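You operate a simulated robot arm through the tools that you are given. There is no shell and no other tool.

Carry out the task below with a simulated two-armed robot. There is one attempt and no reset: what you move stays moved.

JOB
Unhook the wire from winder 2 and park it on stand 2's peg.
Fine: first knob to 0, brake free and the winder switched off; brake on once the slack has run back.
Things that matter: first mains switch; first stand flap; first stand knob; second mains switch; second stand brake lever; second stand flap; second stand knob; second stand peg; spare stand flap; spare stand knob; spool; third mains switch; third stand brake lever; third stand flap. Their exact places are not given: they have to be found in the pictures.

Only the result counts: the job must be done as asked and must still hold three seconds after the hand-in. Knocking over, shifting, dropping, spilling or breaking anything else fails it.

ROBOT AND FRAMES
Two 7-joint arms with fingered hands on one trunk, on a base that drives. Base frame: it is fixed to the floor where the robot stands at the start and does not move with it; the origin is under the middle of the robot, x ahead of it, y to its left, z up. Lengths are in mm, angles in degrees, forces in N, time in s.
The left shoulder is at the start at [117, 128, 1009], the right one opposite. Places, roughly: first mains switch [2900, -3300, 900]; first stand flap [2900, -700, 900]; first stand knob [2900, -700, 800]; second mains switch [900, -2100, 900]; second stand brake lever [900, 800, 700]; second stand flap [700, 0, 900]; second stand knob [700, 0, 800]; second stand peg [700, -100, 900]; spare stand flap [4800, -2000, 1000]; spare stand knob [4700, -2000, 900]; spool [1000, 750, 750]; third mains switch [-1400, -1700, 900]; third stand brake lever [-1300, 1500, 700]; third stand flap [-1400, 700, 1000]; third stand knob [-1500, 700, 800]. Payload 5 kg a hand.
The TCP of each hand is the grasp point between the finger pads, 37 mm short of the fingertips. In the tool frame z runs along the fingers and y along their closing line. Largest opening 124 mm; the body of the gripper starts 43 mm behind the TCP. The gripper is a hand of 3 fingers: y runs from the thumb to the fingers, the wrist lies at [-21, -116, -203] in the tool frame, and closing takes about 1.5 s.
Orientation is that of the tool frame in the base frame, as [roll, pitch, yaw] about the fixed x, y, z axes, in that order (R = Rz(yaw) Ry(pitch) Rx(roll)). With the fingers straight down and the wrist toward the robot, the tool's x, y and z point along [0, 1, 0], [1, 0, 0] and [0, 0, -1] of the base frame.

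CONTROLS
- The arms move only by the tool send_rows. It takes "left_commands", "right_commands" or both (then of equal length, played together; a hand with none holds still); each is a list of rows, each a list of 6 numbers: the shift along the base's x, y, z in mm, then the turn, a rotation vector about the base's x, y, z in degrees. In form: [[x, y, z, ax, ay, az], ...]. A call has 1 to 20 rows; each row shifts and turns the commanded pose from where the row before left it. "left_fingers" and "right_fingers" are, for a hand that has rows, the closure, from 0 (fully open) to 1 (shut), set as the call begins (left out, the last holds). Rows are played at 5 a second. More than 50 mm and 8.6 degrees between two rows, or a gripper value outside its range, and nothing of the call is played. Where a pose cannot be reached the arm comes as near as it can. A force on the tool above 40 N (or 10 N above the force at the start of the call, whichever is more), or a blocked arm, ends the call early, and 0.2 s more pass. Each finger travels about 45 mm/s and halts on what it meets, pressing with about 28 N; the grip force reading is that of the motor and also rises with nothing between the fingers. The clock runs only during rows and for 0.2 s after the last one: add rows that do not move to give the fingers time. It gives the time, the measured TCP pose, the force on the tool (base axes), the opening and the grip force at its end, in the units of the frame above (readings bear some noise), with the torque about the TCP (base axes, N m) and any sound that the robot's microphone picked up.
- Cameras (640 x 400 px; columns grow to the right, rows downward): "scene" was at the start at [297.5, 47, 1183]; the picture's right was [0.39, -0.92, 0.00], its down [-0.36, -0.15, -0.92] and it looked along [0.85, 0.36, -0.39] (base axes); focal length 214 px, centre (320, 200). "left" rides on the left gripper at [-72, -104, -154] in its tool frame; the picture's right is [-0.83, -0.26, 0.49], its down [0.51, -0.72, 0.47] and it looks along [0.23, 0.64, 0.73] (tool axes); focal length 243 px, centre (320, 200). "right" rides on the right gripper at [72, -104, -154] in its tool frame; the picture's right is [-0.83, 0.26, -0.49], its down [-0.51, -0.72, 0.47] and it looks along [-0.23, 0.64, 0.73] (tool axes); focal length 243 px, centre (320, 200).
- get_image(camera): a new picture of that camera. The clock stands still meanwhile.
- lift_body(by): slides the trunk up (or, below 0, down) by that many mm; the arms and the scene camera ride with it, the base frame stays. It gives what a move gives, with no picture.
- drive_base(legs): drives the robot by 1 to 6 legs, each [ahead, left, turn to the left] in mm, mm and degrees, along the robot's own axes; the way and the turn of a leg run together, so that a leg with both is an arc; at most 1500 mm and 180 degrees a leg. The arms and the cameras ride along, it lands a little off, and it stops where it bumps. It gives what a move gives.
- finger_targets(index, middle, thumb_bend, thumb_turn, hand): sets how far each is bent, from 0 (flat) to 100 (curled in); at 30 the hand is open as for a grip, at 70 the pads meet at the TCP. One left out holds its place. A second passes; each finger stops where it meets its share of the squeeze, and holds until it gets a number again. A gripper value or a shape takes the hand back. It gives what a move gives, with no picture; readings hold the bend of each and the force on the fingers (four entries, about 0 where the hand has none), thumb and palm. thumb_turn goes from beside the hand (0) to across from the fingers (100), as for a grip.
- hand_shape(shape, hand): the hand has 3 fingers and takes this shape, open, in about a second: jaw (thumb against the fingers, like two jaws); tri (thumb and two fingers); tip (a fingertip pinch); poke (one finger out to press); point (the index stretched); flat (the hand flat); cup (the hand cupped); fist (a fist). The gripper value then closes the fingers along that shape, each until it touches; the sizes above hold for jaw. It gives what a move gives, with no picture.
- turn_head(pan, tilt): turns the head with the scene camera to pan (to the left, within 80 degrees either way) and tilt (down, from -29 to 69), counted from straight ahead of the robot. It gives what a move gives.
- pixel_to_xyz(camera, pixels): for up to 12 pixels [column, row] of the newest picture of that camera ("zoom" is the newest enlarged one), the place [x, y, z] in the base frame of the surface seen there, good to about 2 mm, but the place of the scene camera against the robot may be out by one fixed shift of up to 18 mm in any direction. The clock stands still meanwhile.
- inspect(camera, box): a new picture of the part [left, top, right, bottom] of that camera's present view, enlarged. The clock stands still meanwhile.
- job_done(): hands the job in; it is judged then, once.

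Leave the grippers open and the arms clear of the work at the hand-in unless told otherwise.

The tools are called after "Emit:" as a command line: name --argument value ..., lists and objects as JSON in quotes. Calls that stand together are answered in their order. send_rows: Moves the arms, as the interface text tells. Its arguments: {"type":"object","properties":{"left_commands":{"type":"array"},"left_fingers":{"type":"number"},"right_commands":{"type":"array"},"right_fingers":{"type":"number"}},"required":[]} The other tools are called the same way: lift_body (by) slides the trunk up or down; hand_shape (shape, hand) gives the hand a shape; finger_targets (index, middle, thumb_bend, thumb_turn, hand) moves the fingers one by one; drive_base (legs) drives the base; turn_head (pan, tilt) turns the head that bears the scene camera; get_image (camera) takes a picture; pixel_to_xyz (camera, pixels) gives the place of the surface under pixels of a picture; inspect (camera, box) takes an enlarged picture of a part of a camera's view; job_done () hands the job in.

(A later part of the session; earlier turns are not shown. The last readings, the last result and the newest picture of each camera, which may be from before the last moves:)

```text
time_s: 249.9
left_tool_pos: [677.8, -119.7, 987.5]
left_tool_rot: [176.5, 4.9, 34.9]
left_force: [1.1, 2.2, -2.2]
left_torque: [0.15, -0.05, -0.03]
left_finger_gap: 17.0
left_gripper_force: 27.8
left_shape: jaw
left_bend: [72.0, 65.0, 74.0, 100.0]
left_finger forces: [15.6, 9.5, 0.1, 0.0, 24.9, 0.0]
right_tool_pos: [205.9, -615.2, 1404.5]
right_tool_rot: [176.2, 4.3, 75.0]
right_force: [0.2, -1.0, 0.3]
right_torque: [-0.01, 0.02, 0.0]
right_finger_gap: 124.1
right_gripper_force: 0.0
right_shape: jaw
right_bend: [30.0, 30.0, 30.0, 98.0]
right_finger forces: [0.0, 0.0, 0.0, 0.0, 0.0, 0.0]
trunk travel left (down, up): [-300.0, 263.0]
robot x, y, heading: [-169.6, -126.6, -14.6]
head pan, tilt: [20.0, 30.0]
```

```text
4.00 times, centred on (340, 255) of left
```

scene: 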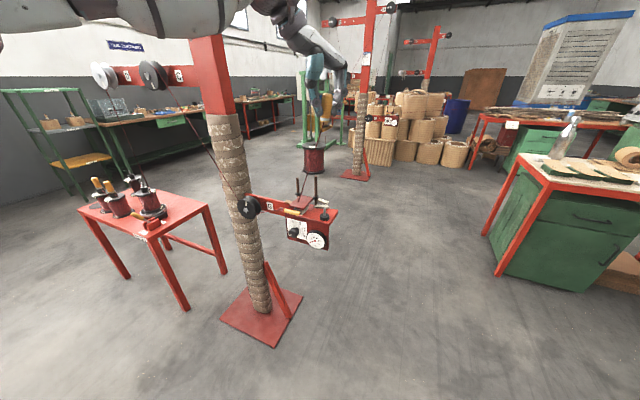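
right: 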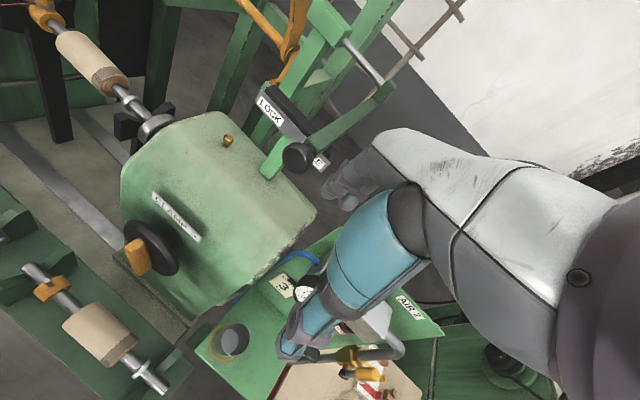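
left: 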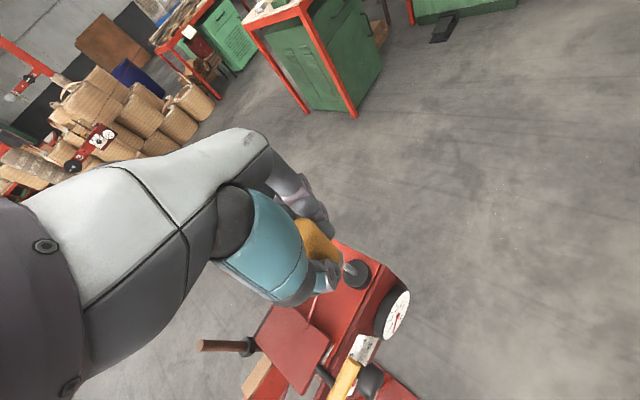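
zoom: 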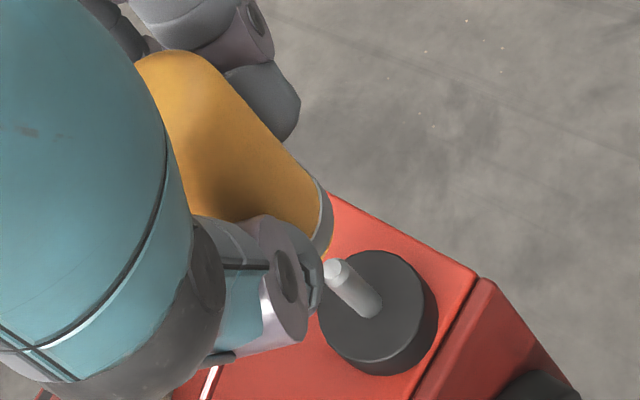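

Now the sleeve stands upright and in line with the peg sideways. I check the depth direction by measuring.

Emit:
pixel_to_xyz --camera "zoom" --pixels '[[322, 200], [328, 215], [325, 240], [318, 200], [300, 180], [335, 270], [345, 285], [360, 300], [410, 300], [370, 255], [330, 310], [280, 190]]'

Emit:
inspect --camera "scene" --box '[312, 176, 340, 226]'

Emit:
pixel_to_xyz --camera "zoom" --pixels '[[315, 60], [313, 90], [312, 120], [311, 150], [310, 175], [309, 190], [309, 258], [309, 275], [309, 290], [290, 120], [340, 120], [285, 185]]'

```text
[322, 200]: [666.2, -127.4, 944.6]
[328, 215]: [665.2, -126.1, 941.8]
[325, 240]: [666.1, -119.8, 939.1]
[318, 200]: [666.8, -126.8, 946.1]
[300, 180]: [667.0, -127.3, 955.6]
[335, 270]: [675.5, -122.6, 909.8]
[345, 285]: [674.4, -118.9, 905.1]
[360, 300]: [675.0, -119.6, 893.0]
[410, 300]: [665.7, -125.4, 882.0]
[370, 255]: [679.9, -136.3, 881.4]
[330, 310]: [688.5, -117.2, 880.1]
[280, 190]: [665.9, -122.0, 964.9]
```

```text
8.00 times, centred on (326, 201) of scene
```

zoom: 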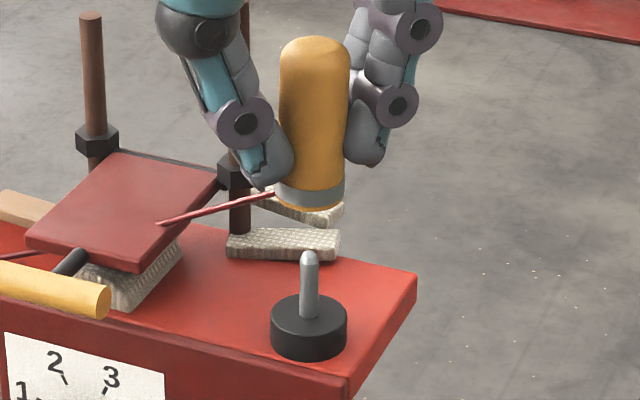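

```text
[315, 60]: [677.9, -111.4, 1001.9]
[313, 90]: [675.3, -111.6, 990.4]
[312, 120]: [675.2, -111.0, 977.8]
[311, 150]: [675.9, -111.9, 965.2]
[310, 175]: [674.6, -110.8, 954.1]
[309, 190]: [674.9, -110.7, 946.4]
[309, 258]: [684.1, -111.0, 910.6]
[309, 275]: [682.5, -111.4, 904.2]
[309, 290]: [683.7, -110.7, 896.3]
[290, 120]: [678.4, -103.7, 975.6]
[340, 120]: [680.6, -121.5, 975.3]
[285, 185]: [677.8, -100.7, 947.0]
```

Both views agree to within 1–2 mm. I nudge +0.8 in y and lower 22 mm, then look once more before the pin enters.

Emit:
send_rows --left_commands '[[0, 0.8, -11, 0, 0, 0], [0, 0, -11, 0, 0, 0], [0, 0, 0, 0, 0, 0]]'

Emit:
inspect --camera "scene" --box '[312, 176, 340, 226]'

Emit:
inspect --camera "left" --box '[290, 205, 390, 305]'

```text
time_s: 250.7
left_tool_pos: [678.0, -117.4, 966.9]
left_tool_rot: [176.6, 4.8, 35.0]
left_force: [-0.2, -0.8, -0.3]
left_torque: [0.03, 0.01, -0.01]
left_finger_gap: 17.4
left_gripper_force: 28.3
left_shape: jaw
left_bend: [72.0, 65.0, 74.0, 100.0]
left_finger forces: [16.7, 8.8, 0.0, 0.0, 24.4, 0.1]
right_tool_pos: [204.4, -614.0, 1404.2]
right_tool_rot: [176.1, 4.3, 74.9]
right_force: [-0.4, 1.0, 0.7]
right_torque: [-0.03, -0.01, -0.01]
right_finger_gap: 124.1
right_gripper_force: 0.1
right_shape: jaw
right_bend: [30.0, 30.0, 30.0, 98.0]
right_finger forces: [0.1, 0.0, 0.1, 0.0, 0.2, 0.0]
trunk travel left (down, up): [-300.0, 263.0]
robot x, y, heading: [-163.4, -128.8, -14.5]
head pan, tilt: [20.0, 30.0]
```

```text
8.00 times, centred on (326, 201) of scene
```

zoom: 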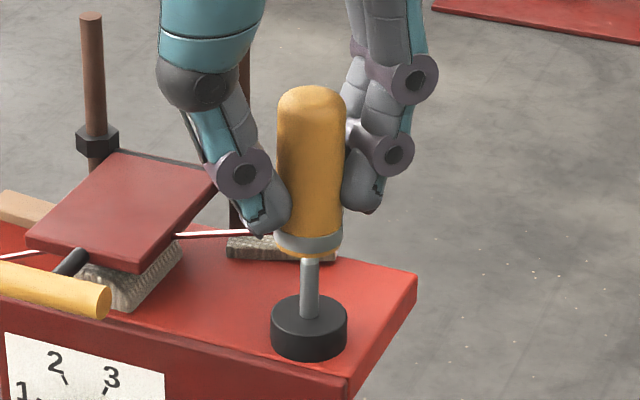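

```text
4.00 times, centred on (340, 255) of left
```

zoom: 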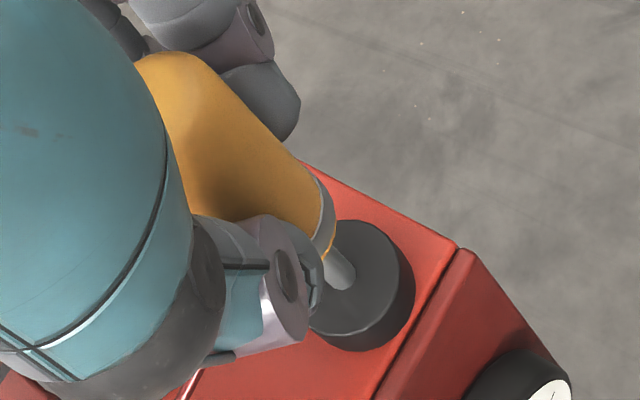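

Well centred: pin in line below the sleeve. I lower in 5 mm steps and watch the force.

Emit:
send_rows --left_commands '[[0, 0, -5, 0, 0, 0], [0, 0, -5, 0, 0, 0], [0, 0, -5, 0, 0, 0], [0, 0, 0, 0, 0, 0]]'

Emit:
inspect --camera "scene" --box '[312, 176, 340, 226]'

```text
time_s: 251.7
left_tool_pos: [678.1, -117.9, 950.9]
left_tool_rot: [176.6, 4.8, 35.1]
left_force: [1.0, -0.7, -0.3]
left_torque: [-0.02, 0.01, 0.0]
left_finger_gap: 17.3
left_gripper_force: 28.4
left_shape: jaw
left_bend: [72.0, 65.0, 74.0, 100.0]
left_finger forces: [16.6, 8.9, 0.1, 0.0, 24.4, 0.0]
right_tool_pos: [204.7, -614.1, 1404.8]
right_tool_rot: [176.2, 4.3, 74.9]
right_force: [-0.3, -0.6, -0.4]
right_torque: [0.0, 0.0, 0.0]
right_finger_gap: 123.9
right_gripper_force: 0.1
right_shape: jaw
right_bend: [30.0, 30.0, 30.0, 98.0]
right_finger forces: [0.0, 0.1, 0.0, 0.0, 0.0, 0.1]
trunk travel left (down, up): [-300.0, 263.0]
robot x, y, heading: [-167.5, -128.4, -14.3]
head pan, tilt: [20.0, 30.0]
```

```text
8.00 times, centred on (326, 201) of scene
```

zoom: 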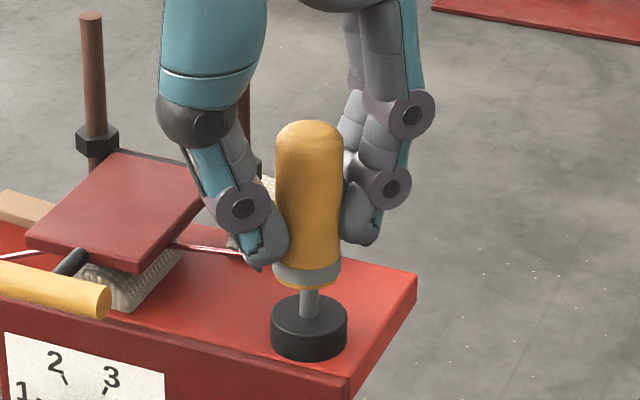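

The pin is entering the sleeve without force. I continue down until it seats.

Emit:
send_rows --left_commands '[[0, 0, -4, 0, 0, 0], [0, 0, -4, 0, 0, 0], [0, 0, -4, 0, 0, 0], [0, 0, -4, 0, 0, 0], [0, 0, -3, 0, 0, 0], [0, 0, 0, 0, 0, 0]]'

Emit:
inspect --camera "scene" --box '[312, 176, 340, 226]'

```text
time_s: 253.1
left_tool_pos: [678.4, -117.5, 931.6]
left_tool_rot: [176.5, 4.8, 34.9]
left_force: [0.6, 0.1, 4.0]
left_torque: [-0.06, -0.05, -0.01]
left_finger_gap: 17.2
left_gripper_force: 27.9
left_shape: jaw
left_bend: [72.0, 65.0, 74.0, 100.0]
left_finger forces: [16.4, 9.6, 0.1, 0.0, 25.1, 0.0]
right_tool_pos: [204.2, -615.0, 1403.8]
right_tool_rot: [176.2, 4.3, 74.9]
right_force: [-0.4, 0.5, 0.5]
right_torque: [0.01, 0.02, 0.02]
right_finger_gap: 123.6
right_gripper_force: 0.1
right_shape: jaw
right_bend: [30.0, 30.0, 30.0, 98.0]
right_finger forces: [0.0, 0.0, 0.0, 0.1, 0.0, 0.1]
trunk travel left (down, up): [-300.0, 263.0]
robot x, y, heading: [-165.6, -128.3, -14.1]
head pan, tilt: [20.0, 30.0]
```

```text
8.00 times, centred on (326, 201) of scene
```

zoom: 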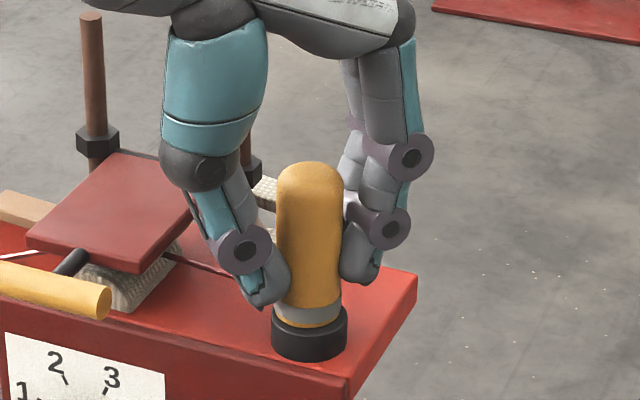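

The sleeve sits on the black base (4 N contact). One more millimetre to seat it firmly.

Emit:
send_rows --left_commands '[[0, 0, -1, 0, 0, 0], [0, 0, 0, 0, 0, 0]]'

Emit:
inspect --camera "left" --box '[290, 205, 390, 305]'

```text
time_s: 253.7
left_tool_pos: [678.1, -117.7, 932.2]
left_tool_rot: [176.6, 4.8, 35.0]
left_force: [1.5, 1.0, 8.9]
left_torque: [-0.05, -0.08, 0.0]
left_finger_gap: 17.5
left_gripper_force: 27.9
left_shape: jaw
left_bend: [73.0, 65.0, 74.0, 100.0]
left_finger forces: [17.0, 10.6, 0.0, 0.0, 26.1, 0.1]
right_tool_pos: [204.2, -614.5, 1404.9]
right_tool_rot: [176.0, 4.2, 74.9]
right_force: [0.2, 1.0, 0.1]
right_torque: [-0.05, 0.0, 0.0]
right_finger_gap: 124.1
right_gripper_force: 0.0
right_shape: jaw
right_bend: [30.0, 30.0, 30.0, 98.0]
right_finger forces: [0.1, 0.0, 0.1, 0.0, 0.0, 0.1]
trunk travel left (down, up): [-300.0, 263.0]
robot x, y, heading: [-167.6, -129.1, -14.4]
head pan, tilt: [20.0, 30.0]
```

```text
4.00 times, centred on (340, 255) of left
```

zoom: 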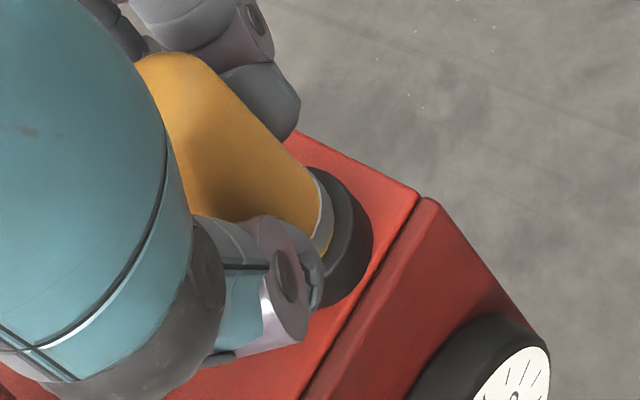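

Seated (9 N down). Now I open the fingers moderately and rise straight up.

Emit:
send_rows --left_commands '[[0, 0, 0.8, 0, 0, 0], [0, 0, 0, 0, 0, 0], [0, 0, 0, 0, 0, 0], [0, 0, 0, 0, 0, 0], [0, 0, 0, 0, 0, 0], [0, 0, 0, 0, 0, 0]]' --left_fingers 0.42

Emit:
inspect --camera "scene" --box '[312, 176, 340, 226]'

Emit:
inspect --camera "left" --box '[270, 180, 410, 320]'

```text
time_s: 255.1
left_tool_pos: [678.3, -118.5, 931.1]
left_tool_rot: [176.6, 4.8, 35.1]
left_force: [0.2, -0.6, -0.1]
left_torque: [0.03, -0.03, -0.01]
left_finger_gap: 71.4
left_gripper_force: 0.1
left_shape: jaw
left_bend: [73.0, 42.0, 66.0, 100.0]
left_finger forces: [0.0, 0.0, 0.0, 0.0, 0.1, 0.0]
right_tool_pos: [205.2, -614.4, 1404.9]
right_tool_rot: [176.2, 4.2, 74.9]
right_force: [0.1, 0.9, -0.2]
right_torque: [0.0, 0.02, -0.02]
right_finger_gap: 124.3
right_gripper_force: 0.2
right_shape: jaw
right_bend: [30.0, 30.0, 30.0, 98.0]
right_finger forces: [0.0, 0.0, 0.0, 0.1, 0.0, 0.0]
trunk travel left (down, up): [-300.0, 263.0]
robot x, y, heading: [-165.2, -125.4, -14.1]
head pan, tilt: [20.0, 30.0]
```

```text
8.00 times, centred on (326, 201) of scene
```

zoom: 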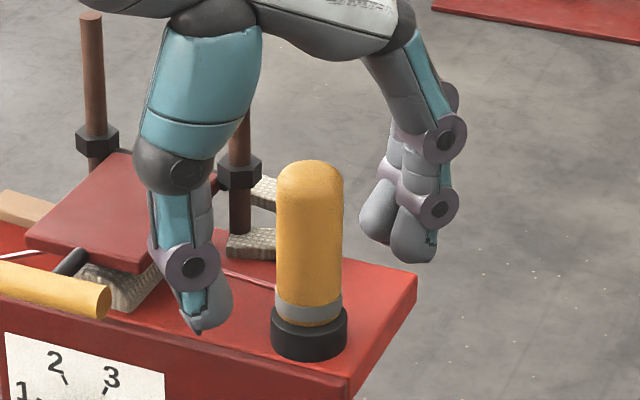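

```text
2.86 times, centred on (340, 250) of left
```

zoom: 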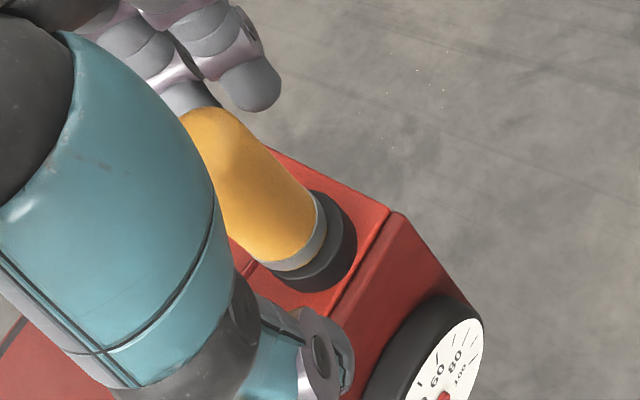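

The sleeve stands upright on the peg, hand clear. I lift the hand straight up.

Emit:
send_rows --left_commands '[[0, 0, 15, 0, 0, 0], [0, 0, 20, 0, 0, 0], [0, 0, 30, 0, 0, 0], [0, 0, 35, 0, 0, 0], [0, 0, 40, 0, 0, 0], [0, 0, 40, 0, 0, 0], [0, 0, 40, 0, 0, 0], [0, 0, 0, 0, 0, 0]]'

Emit:
get_image --camera "scene"

Emit:
inspect --camera "scene" --box '[230, 170, 350, 260]'

```text
time_s: 256.9
left_tool_pos: [679.3, -117.4, 1152.1]
left_tool_rot: [176.6, 4.8, 35.0]
left_force: [-0.2, -0.4, 0.0]
left_torque: [-0.01, 0.0, 0.03]
left_finger_gap: 71.4
left_gripper_force: 0.0
left_shape: jaw
left_bend: [73.0, 42.0, 66.0, 100.0]
left_finger forces: [0.1, 0.0, 0.0, 0.0, 0.0, 0.0]
right_tool_pos: [204.7, -614.3, 1405.0]
right_tool_rot: [176.2, 4.3, 75.0]
right_force: [0.0, -0.4, 0.0]
right_torque: [0.0, 0.01, 0.03]
right_finger_gap: 123.7
right_gripper_force: 0.0
right_shape: jaw
right_bend: [30.0, 30.0, 30.0, 98.0]
right_finger forces: [0.0, 0.1, 0.1, 0.1, 0.0, 0.0]
trunk travel left (down, up): [-300.0, 263.0]
robot x, y, heading: [-166.8, -131.2, -14.5]
head pan, tilt: [20.0, 30.0]
```

```text
taken
```

scene: 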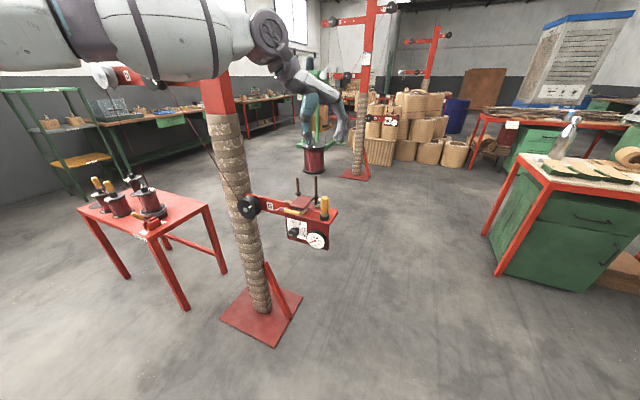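

```text
4.44 times, centred on (290, 215) of scene
```

zoom: 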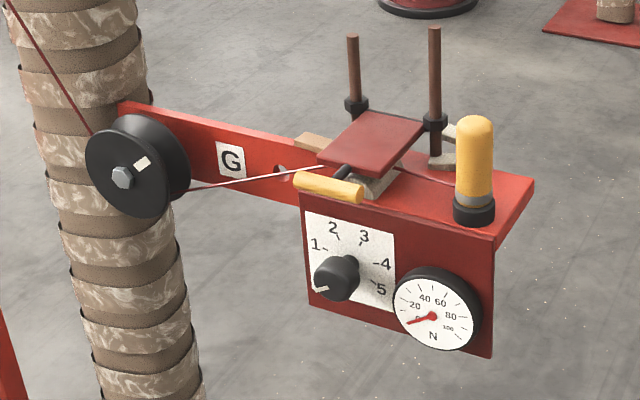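

Parked: the sleeve stands on the peg, the wire runs straight through the felt, the knob is at 0. Now I straighten the left hand and draw it back over to my left.

Emit:
send_rows --left_commands '[[-20, 10, 0, 5.7, -1.1, 0], [-30, 25, 0, 0, 0, 6.8], [-30, 25, 0, 0, 0, 6.8], [-30, 25, 0, 0, 0, 6.8], [-30, 25, 0, 0, 0, 6.8], [-30, 25, 0, 0, 0, 6.8], [-13, 23, 0, 0, 0, 6.6], [0, 0, 0, 0, 0, 0]]'

Emit:
inspect --camera "scene" --box '[60, 60, 300, 240]'

```text
time_s: 258.7
left_tool_pos: [494.8, 40.4, 1151.7]
left_tool_rot: [-179.4, 0.6, 75.8]
left_force: [-0.2, 0.1, -0.6]
left_torque: [-0.01, 0.02, -0.01]
left_finger_gap: 71.7
left_gripper_force: 0.1
left_shape: jaw
left_bend: [73.0, 42.0, 66.0, 100.0]
left_finger forces: [0.0, 0.0, 0.0, 0.1, 0.1, 0.0]
right_tool_pos: [205.9, -616.0, 1403.8]
right_tool_rot: [176.3, 4.2, 74.9]
right_force: [0.3, -0.3, 0.0]
right_torque: [0.01, -0.01, 0.03]
right_finger_gap: 124.1
right_gripper_force: 0.0
right_shape: jaw
right_bend: [30.0, 30.0, 30.0, 98.0]
right_finger forces: [0.0, 0.1, 0.0, 0.0, 0.0, 0.1]
trunk travel left (down, up): [-300.0, 263.0]
robot x, y, heading: [-167.7, -130.9, -14.4]
head pan, tilt: [20.0, 30.0]
```

```text
2.22 times, centred on (180, 150) of scene
```

zoom: 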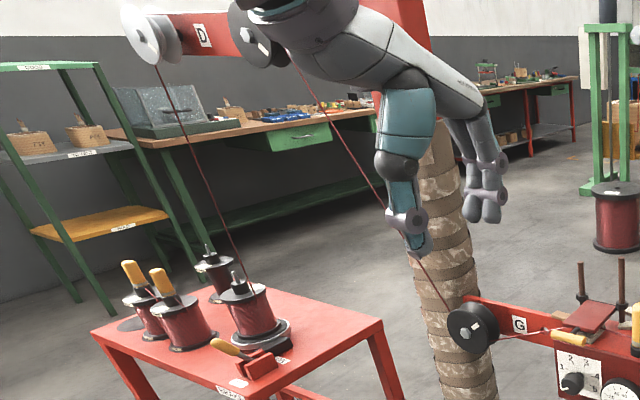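

The wire looks taut along its whole route (spool–D–C–G–felt–peg). I drive to the brake table as before.

Emit:
drive_base --legs '[[0, 0, 14.4], [0, 735, 0], [262, 0, 0]]'

Emit:
lift_body --by -300

Emit:
turn_head --pan 15 --tilt 35

Emit:
get_image --camera "scene"

Emit:
get_image --camera "left"

```text
time_s: 267.9
left_tool_pos: [690.6, 937.7, 1154.4]
left_tool_rot: [-179.4, 0.8, 90.2]
left_force: [0.9, 0.4, 0.6]
left_torque: [0.01, 0.01, -0.02]
left_finger_gap: 71.5
left_gripper_force: 0.1
left_shape: jaw
left_bend: [73.0, 42.0, 66.0, 100.0]
left_finger forces: [0.0, 0.0, 0.0, 0.0, 0.1, 0.0]
right_tool_pos: [571.9, 231.0, 1405.2]
right_tool_rot: [176.0, 4.2, 89.4]
right_force: [0.7, 0.6, 0.0]
right_torque: [0.02, 0.01, 0.01]
right_finger_gap: 124.3
right_gripper_force: 0.0
right_shape: jaw
right_bend: [30.0, 30.0, 30.0, 98.0]
right_finger forces: [0.0, 0.0, 0.1, 0.0, 0.0, 0.0]
trunk travel left (down, up): [-300.0, 263.0]
robot x, y, heading: [92.1, 605.7, 0.1]
head pan, tilt: [20.0, 30.0]
```

```text
time_s: 270.9
left_tool_pos: [690.6, 937.7, 852.9]
left_tool_rot: [-179.4, 0.5, 90.2]
left_force: [0.8, 0.1, -0.3]
left_torque: [-0.04, 0.03, 0.03]
left_finger_gap: 71.7
left_gripper_force: 0.1
left_shape: jaw
left_bend: [73.0, 42.0, 66.0, 100.0]
left_finger forces: [0.1, 0.0, 0.0, 0.0, 0.1, 0.0]
right_tool_pos: [700.2, 230.0, 1022.4]
right_tool_rot: [-172.2, 4.2, 90.4]
right_force: [0.5, 0.6, -0.1]
right_torque: [0.0, 0.0, -0.02]
right_finger_gap: 124.0
right_gripper_force: 0.0
right_shape: jaw
right_bend: [30.0, 30.0, 30.0, 98.0]
right_finger forces: [0.0, 0.0, 0.0, 0.0, 0.0, 0.0]
trunk travel left (down, up): [0.0, 563.0]
robot x, y, heading: [92.0, 605.6, 0.2]
head pan, tilt: [20.0, 30.0]
```

```text
time_s: 271.6
left_tool_pos: [691.6, 936.4, 852.8]
left_tool_rot: [-179.5, 0.6, 90.2]
left_force: [0.0, 0.5, -0.3]
left_torque: [0.03, 0.02, 0.04]
left_finger_gap: 71.5
left_gripper_force: 0.1
left_shape: jaw
left_bend: [73.0, 42.0, 66.0, 100.0]
left_finger forces: [0.0, 0.1, 0.0, 0.1, 0.0, 0.0]
right_tool_pos: [700.3, 230.0, 1021.9]
right_tool_rot: [-172.3, 4.1, 90.4]
right_force: [0.3, 0.9, -0.9]
right_torque: [0.04, 0.01, 0.0]
right_finger_gap: 123.9
right_gripper_force: 0.0
right_shape: jaw
right_bend: [30.0, 30.0, 30.0, 98.0]
right_finger forces: [0.1, 0.1, 0.1, 0.0, 0.0, 0.1]
trunk travel left (down, up): [0.0, 563.0]
robot x, y, heading: [91.5, 606.7, 0.4]
head pan, tilt: [15.0, 35.0]
```

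```text
taken
```

scene: 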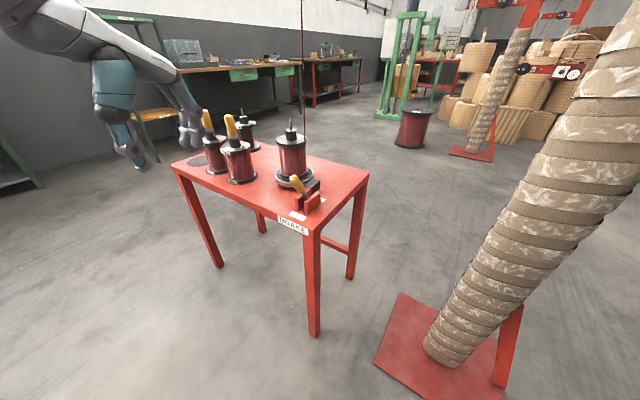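

```text
taken
```

left: 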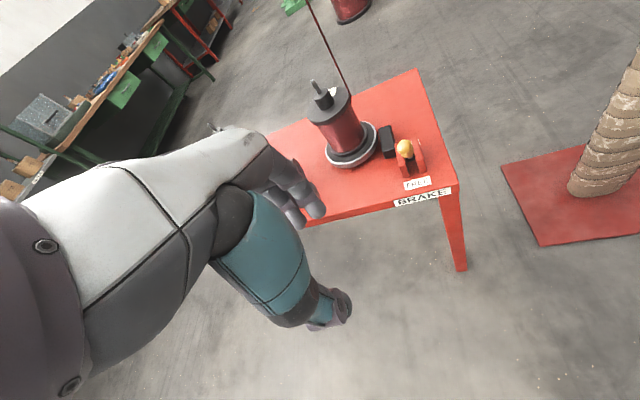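

The right hand drifted forward to (700,230,1022), near the post and the wire. I move it back and away first.

Emit:
send_rows --right_commands '[[-30, 0, 20, 0, 0, 0], [-30, 0, 20, 0, 0, 0], [-30, 0, 20, 0, 0, 0], [-20, 0, 10, 0, 0, 0], [0, 0, 0, 0, 0, 0]]'

Emit:
inspect --camera "left" --box '[330, 100, 470, 220]'

```text
time_s: 272.8
left_tool_pos: [690.5, 937.1, 853.5]
left_tool_rot: [-179.3, 0.7, 90.2]
left_force: [0.5, -0.3, -0.3]
left_torque: [-0.03, -0.02, 0.01]
left_finger_gap: 71.6
left_gripper_force: 0.0
left_shape: jaw
left_bend: [73.0, 42.0, 66.0, 100.0]
left_finger forces: [0.0, 0.1, 0.1, 0.0, 0.0, 0.1]
right_tool_pos: [644.7, 232.1, 992.7]
right_tool_rot: [-172.6, 3.9, 90.6]
right_force: [0.0, -0.1, 0.2]
right_torque: [0.01, 0.01, 0.01]
right_finger_gap: 123.4
right_gripper_force: 0.2
right_shape: jaw
right_bend: [30.0, 30.0, 30.0, 98.0]
right_finger forces: [0.1, 0.0, 0.0, 0.1, 0.0, 0.1]
right hand out of reach, approached as far as the arm can: row 1, 2, 3, 4
trunk travel left (down, up): [0.0, 563.0]
robot x, y, heading: [92.5, 606.1, 0.1]
head pan, tilt: [15.0, 35.0]
```

```text
3.33 times, centred on (400, 160) of left
```

zoom: 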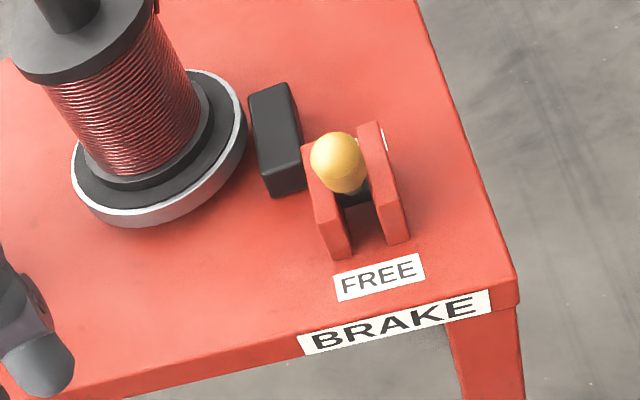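

The right hand is clear now. I measure the lever in its FREE position.

Emit:
pixel_to_xyz --camera "zoom" --pixels '[[335, 150], [340, 170], [350, 185], [325, 160], [360, 155], [338, 140], [355, 200], [318, 180], [375, 160], [275, 140]]'

Emit:
inspect --camera "scene" --box '[250, 110, 370, 230]'

```text
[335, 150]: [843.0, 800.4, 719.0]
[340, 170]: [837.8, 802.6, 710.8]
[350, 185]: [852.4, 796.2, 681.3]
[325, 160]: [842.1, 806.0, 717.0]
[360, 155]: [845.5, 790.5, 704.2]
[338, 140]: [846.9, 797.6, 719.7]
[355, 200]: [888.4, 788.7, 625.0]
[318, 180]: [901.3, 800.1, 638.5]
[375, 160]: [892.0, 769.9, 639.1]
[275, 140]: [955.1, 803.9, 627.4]
```

```text
3.33 times, centred on (310, 170) of scene
```

zoom: 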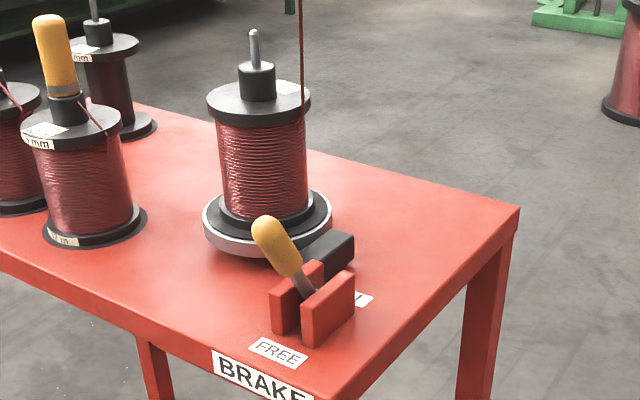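

The lever rests at FREE with its tip at (843,800,719). I'll push it back with the closed fist-like grip from my side: close the fingers, move to (797,814) just short of the lever, then descend.

Emit:
send_rows --left_commands '[[26.7, -30.8, 0, 0, 0, -4.4], [26.7, -30.8, 0, 0, 0, -4.4], [26.7, -30.8, 0, 0, 0, -4.4], [26.7, -30.8, 0, 0, 0, -4.3], [0, 0, 0, 0, 0, 0], [0, 0, 0, 0, 0, 0]]' --left_fingers 1.0

Emit:
get_image --camera "left"

Emit:
inspect --camera "scene" --box '[250, 110, 370, 230]'

```text
time_s: 274.2
left_tool_pos: [796.8, 812.5, 853.4]
left_tool_rot: [-179.4, 0.6, 72.8]
left_force: [0.2, 0.8, -0.8]
left_torque: [0.01, 0.02, -0.01]
left_finger_gap: 0.0
left_gripper_force: 28.1
left_shape: jaw
left_bend: [70.0, 70.0, 56.0, 100.0]
left_finger forces: [0.1, 0.1, 0.0, 0.0, 0.0, 0.0]
right_tool_pos: [643.8, 231.8, 995.4]
right_tool_rot: [-172.6, 3.7, 90.6]
right_force: [-0.3, -0.4, -0.1]
right_torque: [0.01, -0.01, -0.01]
right_finger_gap: 124.3
right_gripper_force: 0.0
right_shape: jaw
right_bend: [30.0, 30.0, 30.0, 98.0]
right_finger forces: [0.0, 0.0, 0.0, 0.0, 0.0, 0.0]
trunk travel left (down, up): [0.0, 563.0]
robot x, y, heading: [94.6, 609.3, -0.2]
head pan, tilt: [15.0, 35.0]
```

```text
taken
```

left: 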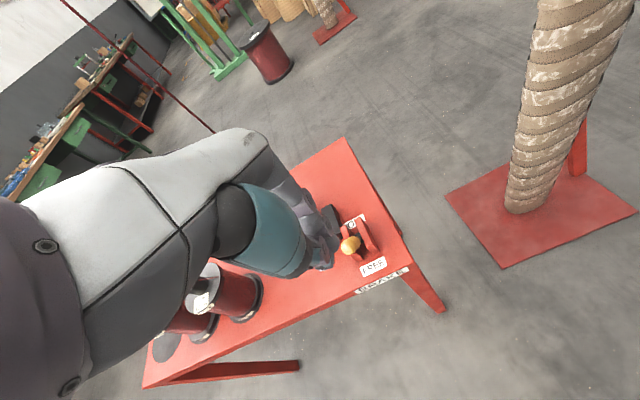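

```text
3.33 times, centred on (310, 170) of scene
```

zoom: 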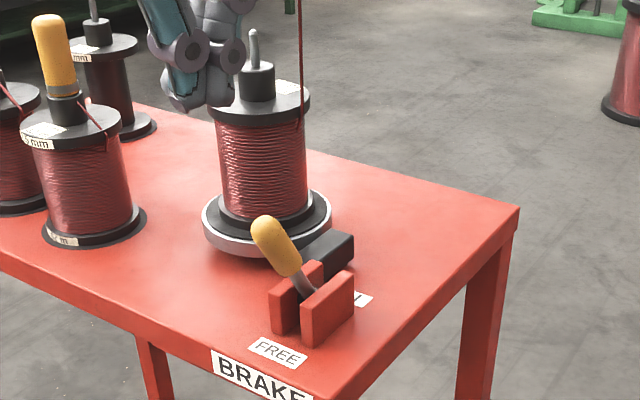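

Emit:
pixel_to_xyz --camera "left" --pixels '[[305, 195], [318, 210], [328, 232], [335, 248], [325, 262], [350, 243], [315, 225], [300, 210]]'

Emit:
inspect --camera "left" --box '[260, 160, 390, 290]'

```text
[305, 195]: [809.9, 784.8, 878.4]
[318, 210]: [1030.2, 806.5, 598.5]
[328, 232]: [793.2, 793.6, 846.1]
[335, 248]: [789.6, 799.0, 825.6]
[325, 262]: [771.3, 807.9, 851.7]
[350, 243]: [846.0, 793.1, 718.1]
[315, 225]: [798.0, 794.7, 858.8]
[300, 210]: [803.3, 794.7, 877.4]
```

```text
3.08 times, centred on (325, 225) of left
```

zoom: 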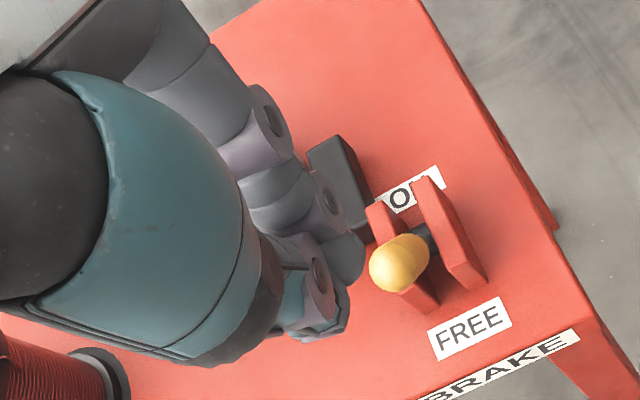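

The closed fingers are in line with the lever's plane, about 20 mm short of it. I descend to z≈709.

Emit:
send_rows --left_commands '[[0, 0, -36, 0, 0, 0], [0, 0, -36, 0, 0, 0], [0, 0, -36, 0, 0, 0], [0, 0, -36, 0, 0, 0], [0, 0, 0, 0, 0, 0]]'

Emit:
inspect --camera "left" --box '[260, 160, 390, 290]'

Emit:
inspect --camera "scene" --box '[250, 110, 370, 230]'

```text
time_s: 275.4
left_tool_pos: [797.2, 813.3, 708.9]
left_tool_rot: [-179.4, 0.7, 72.7]
left_force: [-1.3, 3.4, 1.9]
left_torque: [0.0, -0.1, 0.16]
left_finger_gap: 0.0
left_gripper_force: 28.4
left_shape: jaw
left_bend: [70.0, 70.0, 56.0, 100.0]
left_finger forces: [0.1, 4.0, 0.0, 0.0, 0.0, 0.0]
right_tool_pos: [643.7, 233.1, 993.8]
right_tool_rot: [-172.6, 3.9, 90.7]
right_force: [-0.2, -0.4, 0.1]
right_torque: [-0.01, -0.01, -0.01]
right_finger_gap: 123.9
right_gripper_force: 0.1
right_shape: jaw
right_bend: [30.0, 30.0, 30.0, 98.0]
right_finger forces: [0.1, 0.0, 0.0, 0.1, 0.1, 0.0]
trunk travel left (down, up): [0.0, 563.0]
robot x, y, heading: [92.6, 604.4, 0.2]
head pan, tilt: [15.0, 35.0]
```

```text
3.08 times, centred on (325, 225) of left
```

zoom: 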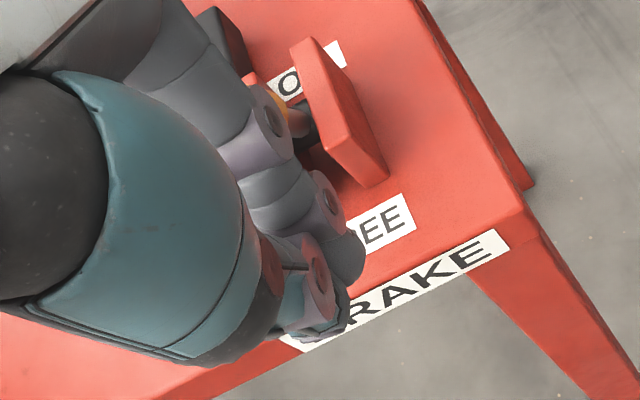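

```text
3.33 times, centred on (310, 170) of scene
```

zoom: 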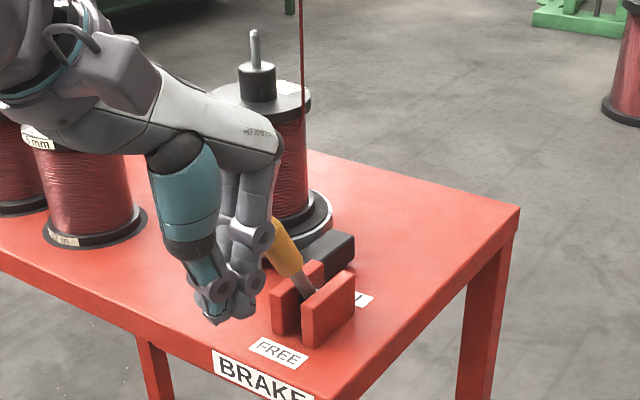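

The finger backs just touch the lever (4 N). I push along (0.955, −0.297) in 10 mm steps.

Emit:
send_rows --left_commands '[[9.5, -3, 0, 0, 0, 0], [9.5, -3, 0, 0, 0, 0], [9.5, -3, 0, 0, 0, 0], [9.5, -3, 0, 0, 0, 0], [9.5, -3, 0, 0, 0, 0], [9.5, -3, 0, 0, 0, 0]]'

Emit:
inspect --camera "left" --box '[260, 160, 390, 290]'

Emit:
inspect --camera "scene" --box '[250, 110, 370, 230]'

```text
time_s: 276.8
left_tool_pos: [855.5, 794.4, 708.6]
left_tool_rot: [-179.5, 0.7, 72.6]
left_force: [0.2, 0.4, -0.5]
left_torque: [0.0, 0.01, -0.01]
left_finger_gap: 0.0
left_gripper_force: 27.7
left_shape: jaw
left_bend: [70.0, 70.0, 56.0, 100.0]
left_finger forces: [0.1, 0.0, 0.1, 0.0, 0.1, 0.0]
right_tool_pos: [644.2, 231.9, 993.9]
right_tool_rot: [-172.6, 3.7, 90.5]
right_force: [0.7, -0.7, -0.4]
right_torque: [-0.03, -0.01, -0.02]
right_finger_gap: 124.0
right_gripper_force: 0.0
right_shape: jaw
right_bend: [30.0, 30.0, 30.0, 98.0]
right_finger forces: [0.0, 0.0, 0.0, 0.0, 0.0, 0.0]
trunk travel left (down, up): [0.0, 563.0]
robot x, y, heading: [92.5, 605.3, 0.1]
head pan, tilt: [15.0, 35.0]
```

```text
3.08 times, centred on (325, 225) of left
```

zoom: 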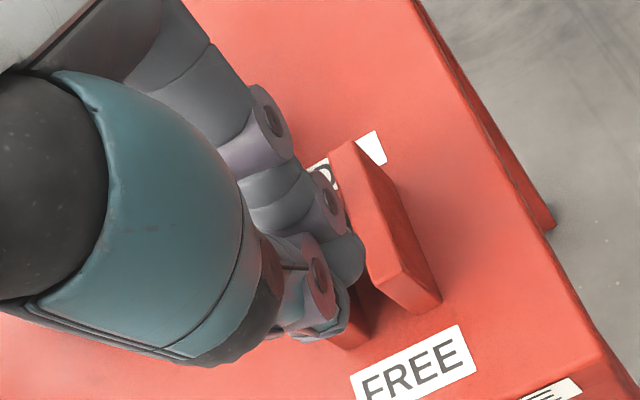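

```text
3.33 times, centred on (310, 170) of scene
```

zoom: 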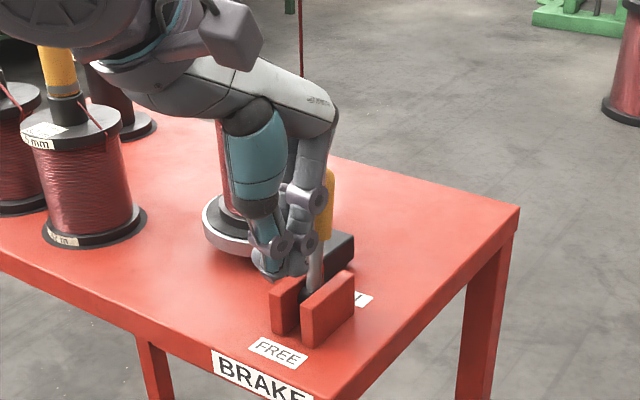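

The lever is past upright. I push on toward ON.

Emit:
send_rows --left_commands '[[9.5, -3, 0, 0, 0, 0], [9.5, -3, 0, 0, 0, 0], [9.5, -3, 0, 0, 0, 0], [7.6, -2.4, 0, 0, 0, 0], [0, 0, 0, 0, 0, 0]]'

Emit:
inspect --camera "scene" --box '[250, 110, 370, 230]'

Emit:
get_image --camera "left"

```text
time_s: 278.0
left_tool_pos: [890.3, 784.1, 710.2]
left_tool_rot: [-179.4, 0.6, 72.7]
left_force: [0.1, 0.0, -0.1]
left_torque: [-0.01, -0.01, 0.02]
left_finger_gap: 0.2
left_gripper_force: 28.2
left_shape: jaw
left_bend: [70.0, 70.0, 56.0, 100.0]
left_finger forces: [0.0, 0.0, 0.0, 0.1, 0.1, 0.0]
right_tool_pos: [643.1, 232.8, 994.5]
right_tool_rot: [-172.5, 3.7, 90.6]
right_force: [-0.2, -0.9, -0.6]
right_torque: [0.02, -0.02, 0.01]
right_finger_gap: 123.9
right_gripper_force: 0.1
right_shape: jaw
right_bend: [30.0, 30.0, 30.0, 98.0]
right_finger forces: [0.0, 0.0, 0.0, 0.0, 0.0, 0.1]
trunk travel left (down, up): [0.0, 563.0]
robot x, y, heading: [94.0, 611.6, 0.2]
head pan, tilt: [15.0, 35.0]
```

```text
3.33 times, centred on (310, 170) of scene
```

zoom: 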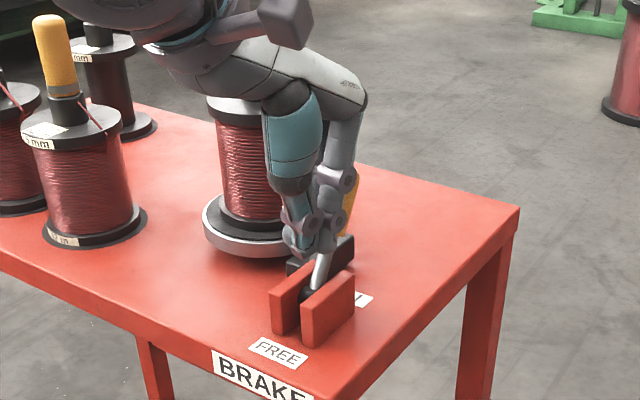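

```text
taken
```

left: 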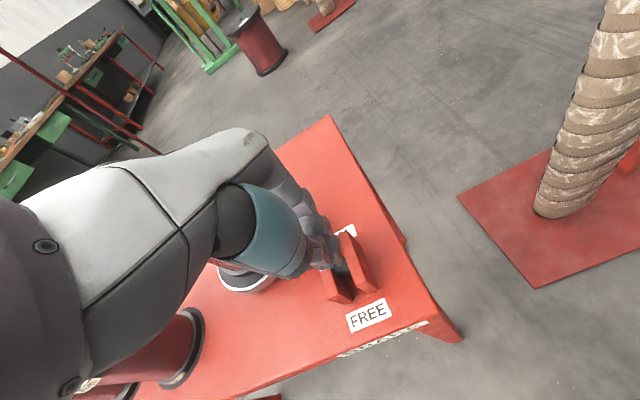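

Continuing in 5 mm steps until the stop is felt.

Emit:
send_rows --left_commands '[[4.8, -1.5, 0, 0, 0, 0], [4.8, -1.5, 0, 0, 0, 0], [4.8, -1.5, 0, 0, 0, 0], [4.8, -1.5, 0, 0, 0, 0]]'

Emit:
inspect --camera "scene" --box '[250, 110, 370, 230]'

```text
time_s: 279.0
left_tool_pos: [905.3, 782.2, 709.8]
left_tool_rot: [-179.3, 0.7, 73.0]
left_force: [-31.9, 22.9, 3.8]
left_torque: [-0.22, 0.46, 0.74]
left_finger_gap: 0.2
left_gripper_force: 27.6
left_shape: jaw
left_bend: [70.0, 70.0, 56.0, 100.0]
left_finger forces: [0.1, 26.4, 0.0, 0.1, 0.0, 0.0]
right_tool_pos: [642.7, 235.1, 996.8]
right_tool_rot: [-172.7, 3.8, 90.7]
right_force: [-0.9, -0.5, 0.3]
right_torque: [0.01, 0.0, 0.04]
right_finger_gap: 123.8
right_gripper_force: 0.1
right_shape: jaw
right_bend: [30.0, 30.0, 30.0, 98.0]
right_finger forces: [0.0, 0.1, 0.0, 0.0, 0.0, 0.1]
trunk travel left (down, up): [0.0, 563.0]
robot x, y, heading: [96.5, 607.7, 0.1]
head pan, tilt: [15.0, 35.0]
```

```text
3.33 times, centred on (310, 170) of scene
```

zoom: 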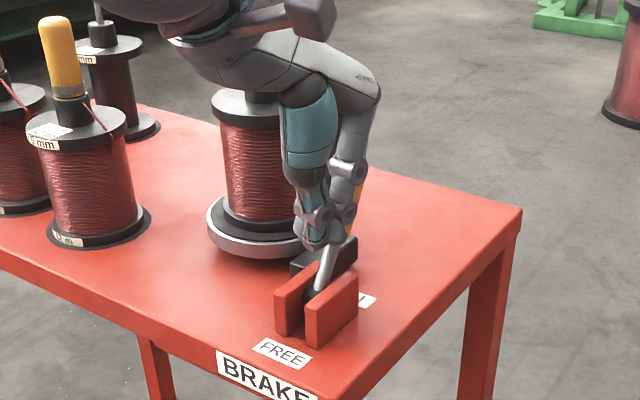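

The force rose to ~39 N: the lever is at its stop. I back off at once and look.

Emit:
send_rows --left_commands '[[-8, 2.5, 0, 0, 0, 0], [-12, 3.7, 0, 0, 0, 0], [-20, 6.2, 0, 0, 0, 0], [-25, 7.8, 20, 0, 0, 0], [-25, 8, 40, 0, 0, 0], [-10, 3, 45, 0, 0, 0], [-20, 20, 30, 0, 0, 0], [-30, 30, 10, 0, 0, 0], [0, 0, 0, 0, 0, 0]]'

Emit:
get_image --camera "left"

Emit:
inspect --camera "scene" --box '[250, 110, 370, 230]'

```text
time_s: 281.0
left_tool_pos: [761.8, 857.8, 854.3]
left_tool_rot: [-179.4, 0.6, 72.7]
left_force: [0.3, 0.4, 0.5]
left_torque: [0.02, 0.06, -0.04]
left_finger_gap: 0.0
left_gripper_force: 27.9
left_shape: jaw
left_bend: [70.0, 70.0, 56.0, 100.0]
left_finger forces: [0.0, 0.0, 0.0, 0.1, 0.0, 0.0]
right_tool_pos: [644.6, 231.4, 992.8]
right_tool_rot: [-172.4, 3.6, 90.4]
right_force: [0.4, -0.6, -0.9]
right_torque: [0.02, 0.01, -0.01]
right_finger_gap: 124.3
right_gripper_force: 0.2
right_shape: jaw
right_bend: [30.0, 30.0, 30.0, 98.0]
right_finger forces: [0.1, 0.0, 0.0, 0.1, 0.1, 0.1]
trunk travel left (down, up): [0.0, 563.0]
robot x, y, heading: [95.2, 609.5, -0.2]
head pan, tilt: [15.0, 35.0]
```

```text
taken
```

left: 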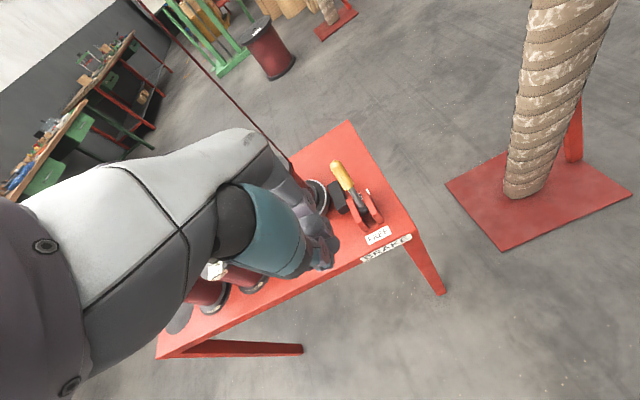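

```text
3.33 times, centred on (310, 170) of scene
```

zoom: 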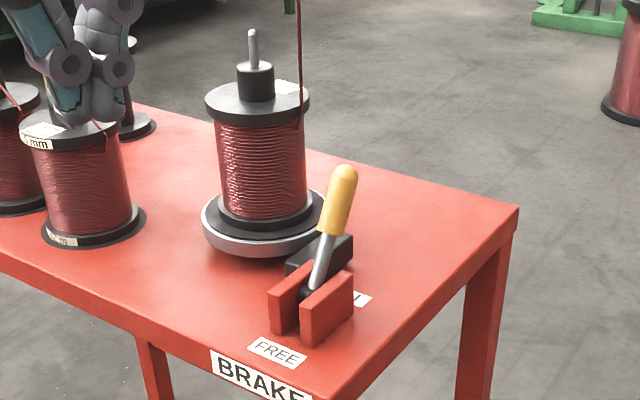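

The lever leans to ON and the table is unmoved. I measure the lever tip against the original ON place (942,769,720).

Emit:
inspect --camera "left" --box '[290, 130, 430, 270]'

```text
2.86 times, centred on (360, 200) of left
```

zoom: 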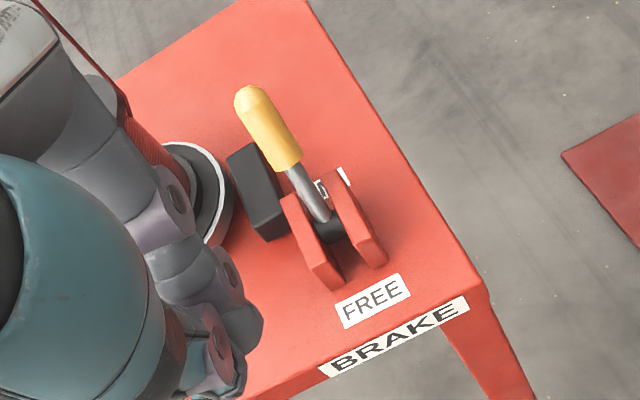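

Emit:
pixel_to_xyz --camera "zoom" --pixels '[[247, 92], [255, 110], [270, 135], [290, 165], [305, 190], [325, 215], [470, 290], [340, 375], [370, 300], [255, 185]]'

```text
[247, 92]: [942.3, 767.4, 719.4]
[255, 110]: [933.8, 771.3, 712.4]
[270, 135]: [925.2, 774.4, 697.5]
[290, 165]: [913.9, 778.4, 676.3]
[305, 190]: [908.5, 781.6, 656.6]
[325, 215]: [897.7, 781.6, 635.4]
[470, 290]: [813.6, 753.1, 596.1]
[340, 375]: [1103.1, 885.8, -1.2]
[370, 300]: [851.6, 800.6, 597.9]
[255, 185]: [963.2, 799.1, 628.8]
```

The lever is exactly back at ON. Now I open the left hand and back the robot away from the work.

Emit:
drive_base --legs '[[-350, 0, 0]]'

Emit:
send_rows --left_commands '[[0, 0, 20, 0, 0, 0], [0, 0, 20, 0, 0, 0], [0, 0, 20, 0, 0, 0], [0, 0, 0, 0, 0, 0], [0, 0, 0, 0, 0, 0], [0, 0, 0, 0, 0, 0], [0, 0, 0, 0, 0, 0], [0, 0, 0, 0, 0, 0]]' --left_fingers 0

Emit:
turn_head --pan 0 --tilt 15

Emit:
get_image --camera "scene"

```text
time_s: 283.2
left_tool_pos: [410.6, 860.1, 854.9]
left_tool_rot: [-179.5, 0.6, 72.8]
left_force: [-0.3, 0.4, 0.5]
left_torque: [0.01, 0.02, -0.02]
left_finger_gap: 0.0
left_gripper_force: 28.2
left_shape: jaw
left_bend: [70.0, 70.0, 56.0, 100.0]
left_finger forces: [0.0, 0.0, 0.1, 0.0, 0.0, 0.0]
right_tool_pos: [294.8, 233.6, 993.5]
right_tool_rot: [-172.6, 3.7, 90.6]
right_force: [0.0, -0.5, 0.2]
right_torque: [0.01, -0.03, 0.0]
right_finger_gap: 123.9
right_gripper_force: 0.0
right_shape: jaw
right_bend: [30.0, 30.0, 30.0, 98.0]
right_finger forces: [0.0, 0.1, 0.1, 0.0, 0.0, 0.0]
trunk travel left (down, up): [0.0, 563.0]
robot x, y, heading: [-252.4, 605.4, 0.1]
head pan, tilt: [15.0, 35.0]
```

```text
time_s: 285.0
left_tool_pos: [410.9, 860.3, 915.0]
left_tool_rot: [-179.4, 0.6, 72.8]
left_force: [-0.7, -0.4, 0.9]
left_torque: [0.03, -0.03, 0.01]
left_finger_gap: 124.0
left_gripper_force: 0.2
left_shape: jaw
left_bend: [30.0, 30.0, 30.0, 98.0]
left_finger forces: [0.0, 0.1, 0.0, 0.0, 0.0, 0.0]
right_tool_pos: [296.1, 233.5, 992.7]
right_tool_rot: [-172.6, 3.8, 90.7]
right_force: [-0.2, 0.4, -0.6]
right_torque: [0.01, 0.0, -0.02]
right_finger_gap: 124.0
right_gripper_force: 0.1
right_shape: jaw
right_bend: [30.0, 30.0, 30.0, 98.0]
right_finger forces: [0.0, 0.1, 0.0, 0.0, 0.0, 0.0]
trunk travel left (down, up): [0.0, 563.0]
robot x, y, heading: [-255.1, 606.7, 0.3]
head pan, tilt: [15.0, 35.0]
```

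```text
time_s: 285.9
left_tool_pos: [410.8, 859.7, 914.5]
left_tool_rot: [-179.4, 0.7, 72.8]
left_force: [-0.3, 0.3, -0.2]
left_torque: [0.0, -0.02, -0.05]
left_finger_gap: 123.7
left_gripper_force: 0.0
left_shape: jaw
left_bend: [30.0, 30.0, 30.0, 98.0]
left_finger forces: [0.0, 0.0, 0.0, 0.0, 0.0, 0.1]
right_tool_pos: [295.6, 232.6, 994.1]
right_tool_rot: [-172.5, 3.7, 90.7]
right_force: [-0.4, -0.1, -0.1]
right_torque: [-0.02, -0.01, -0.03]
right_finger_gap: 124.1
right_gripper_force: 0.0
right_shape: jaw
right_bend: [30.0, 30.0, 30.0, 98.0]
right_finger forces: [0.0, 0.0, 0.1, 0.1, 0.0, 0.0]
trunk travel left (down, up): [0.0, 563.0]
robot x, y, heading: [-253.6, 606.4, 0.1]
head pan, tilt: [0.0, 15.0]
```

```text
taken
```

scene: 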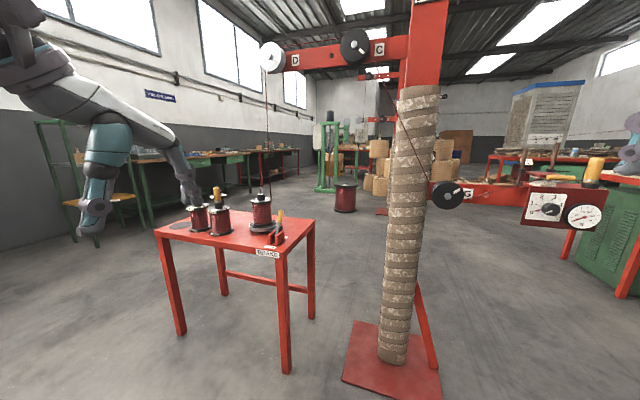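

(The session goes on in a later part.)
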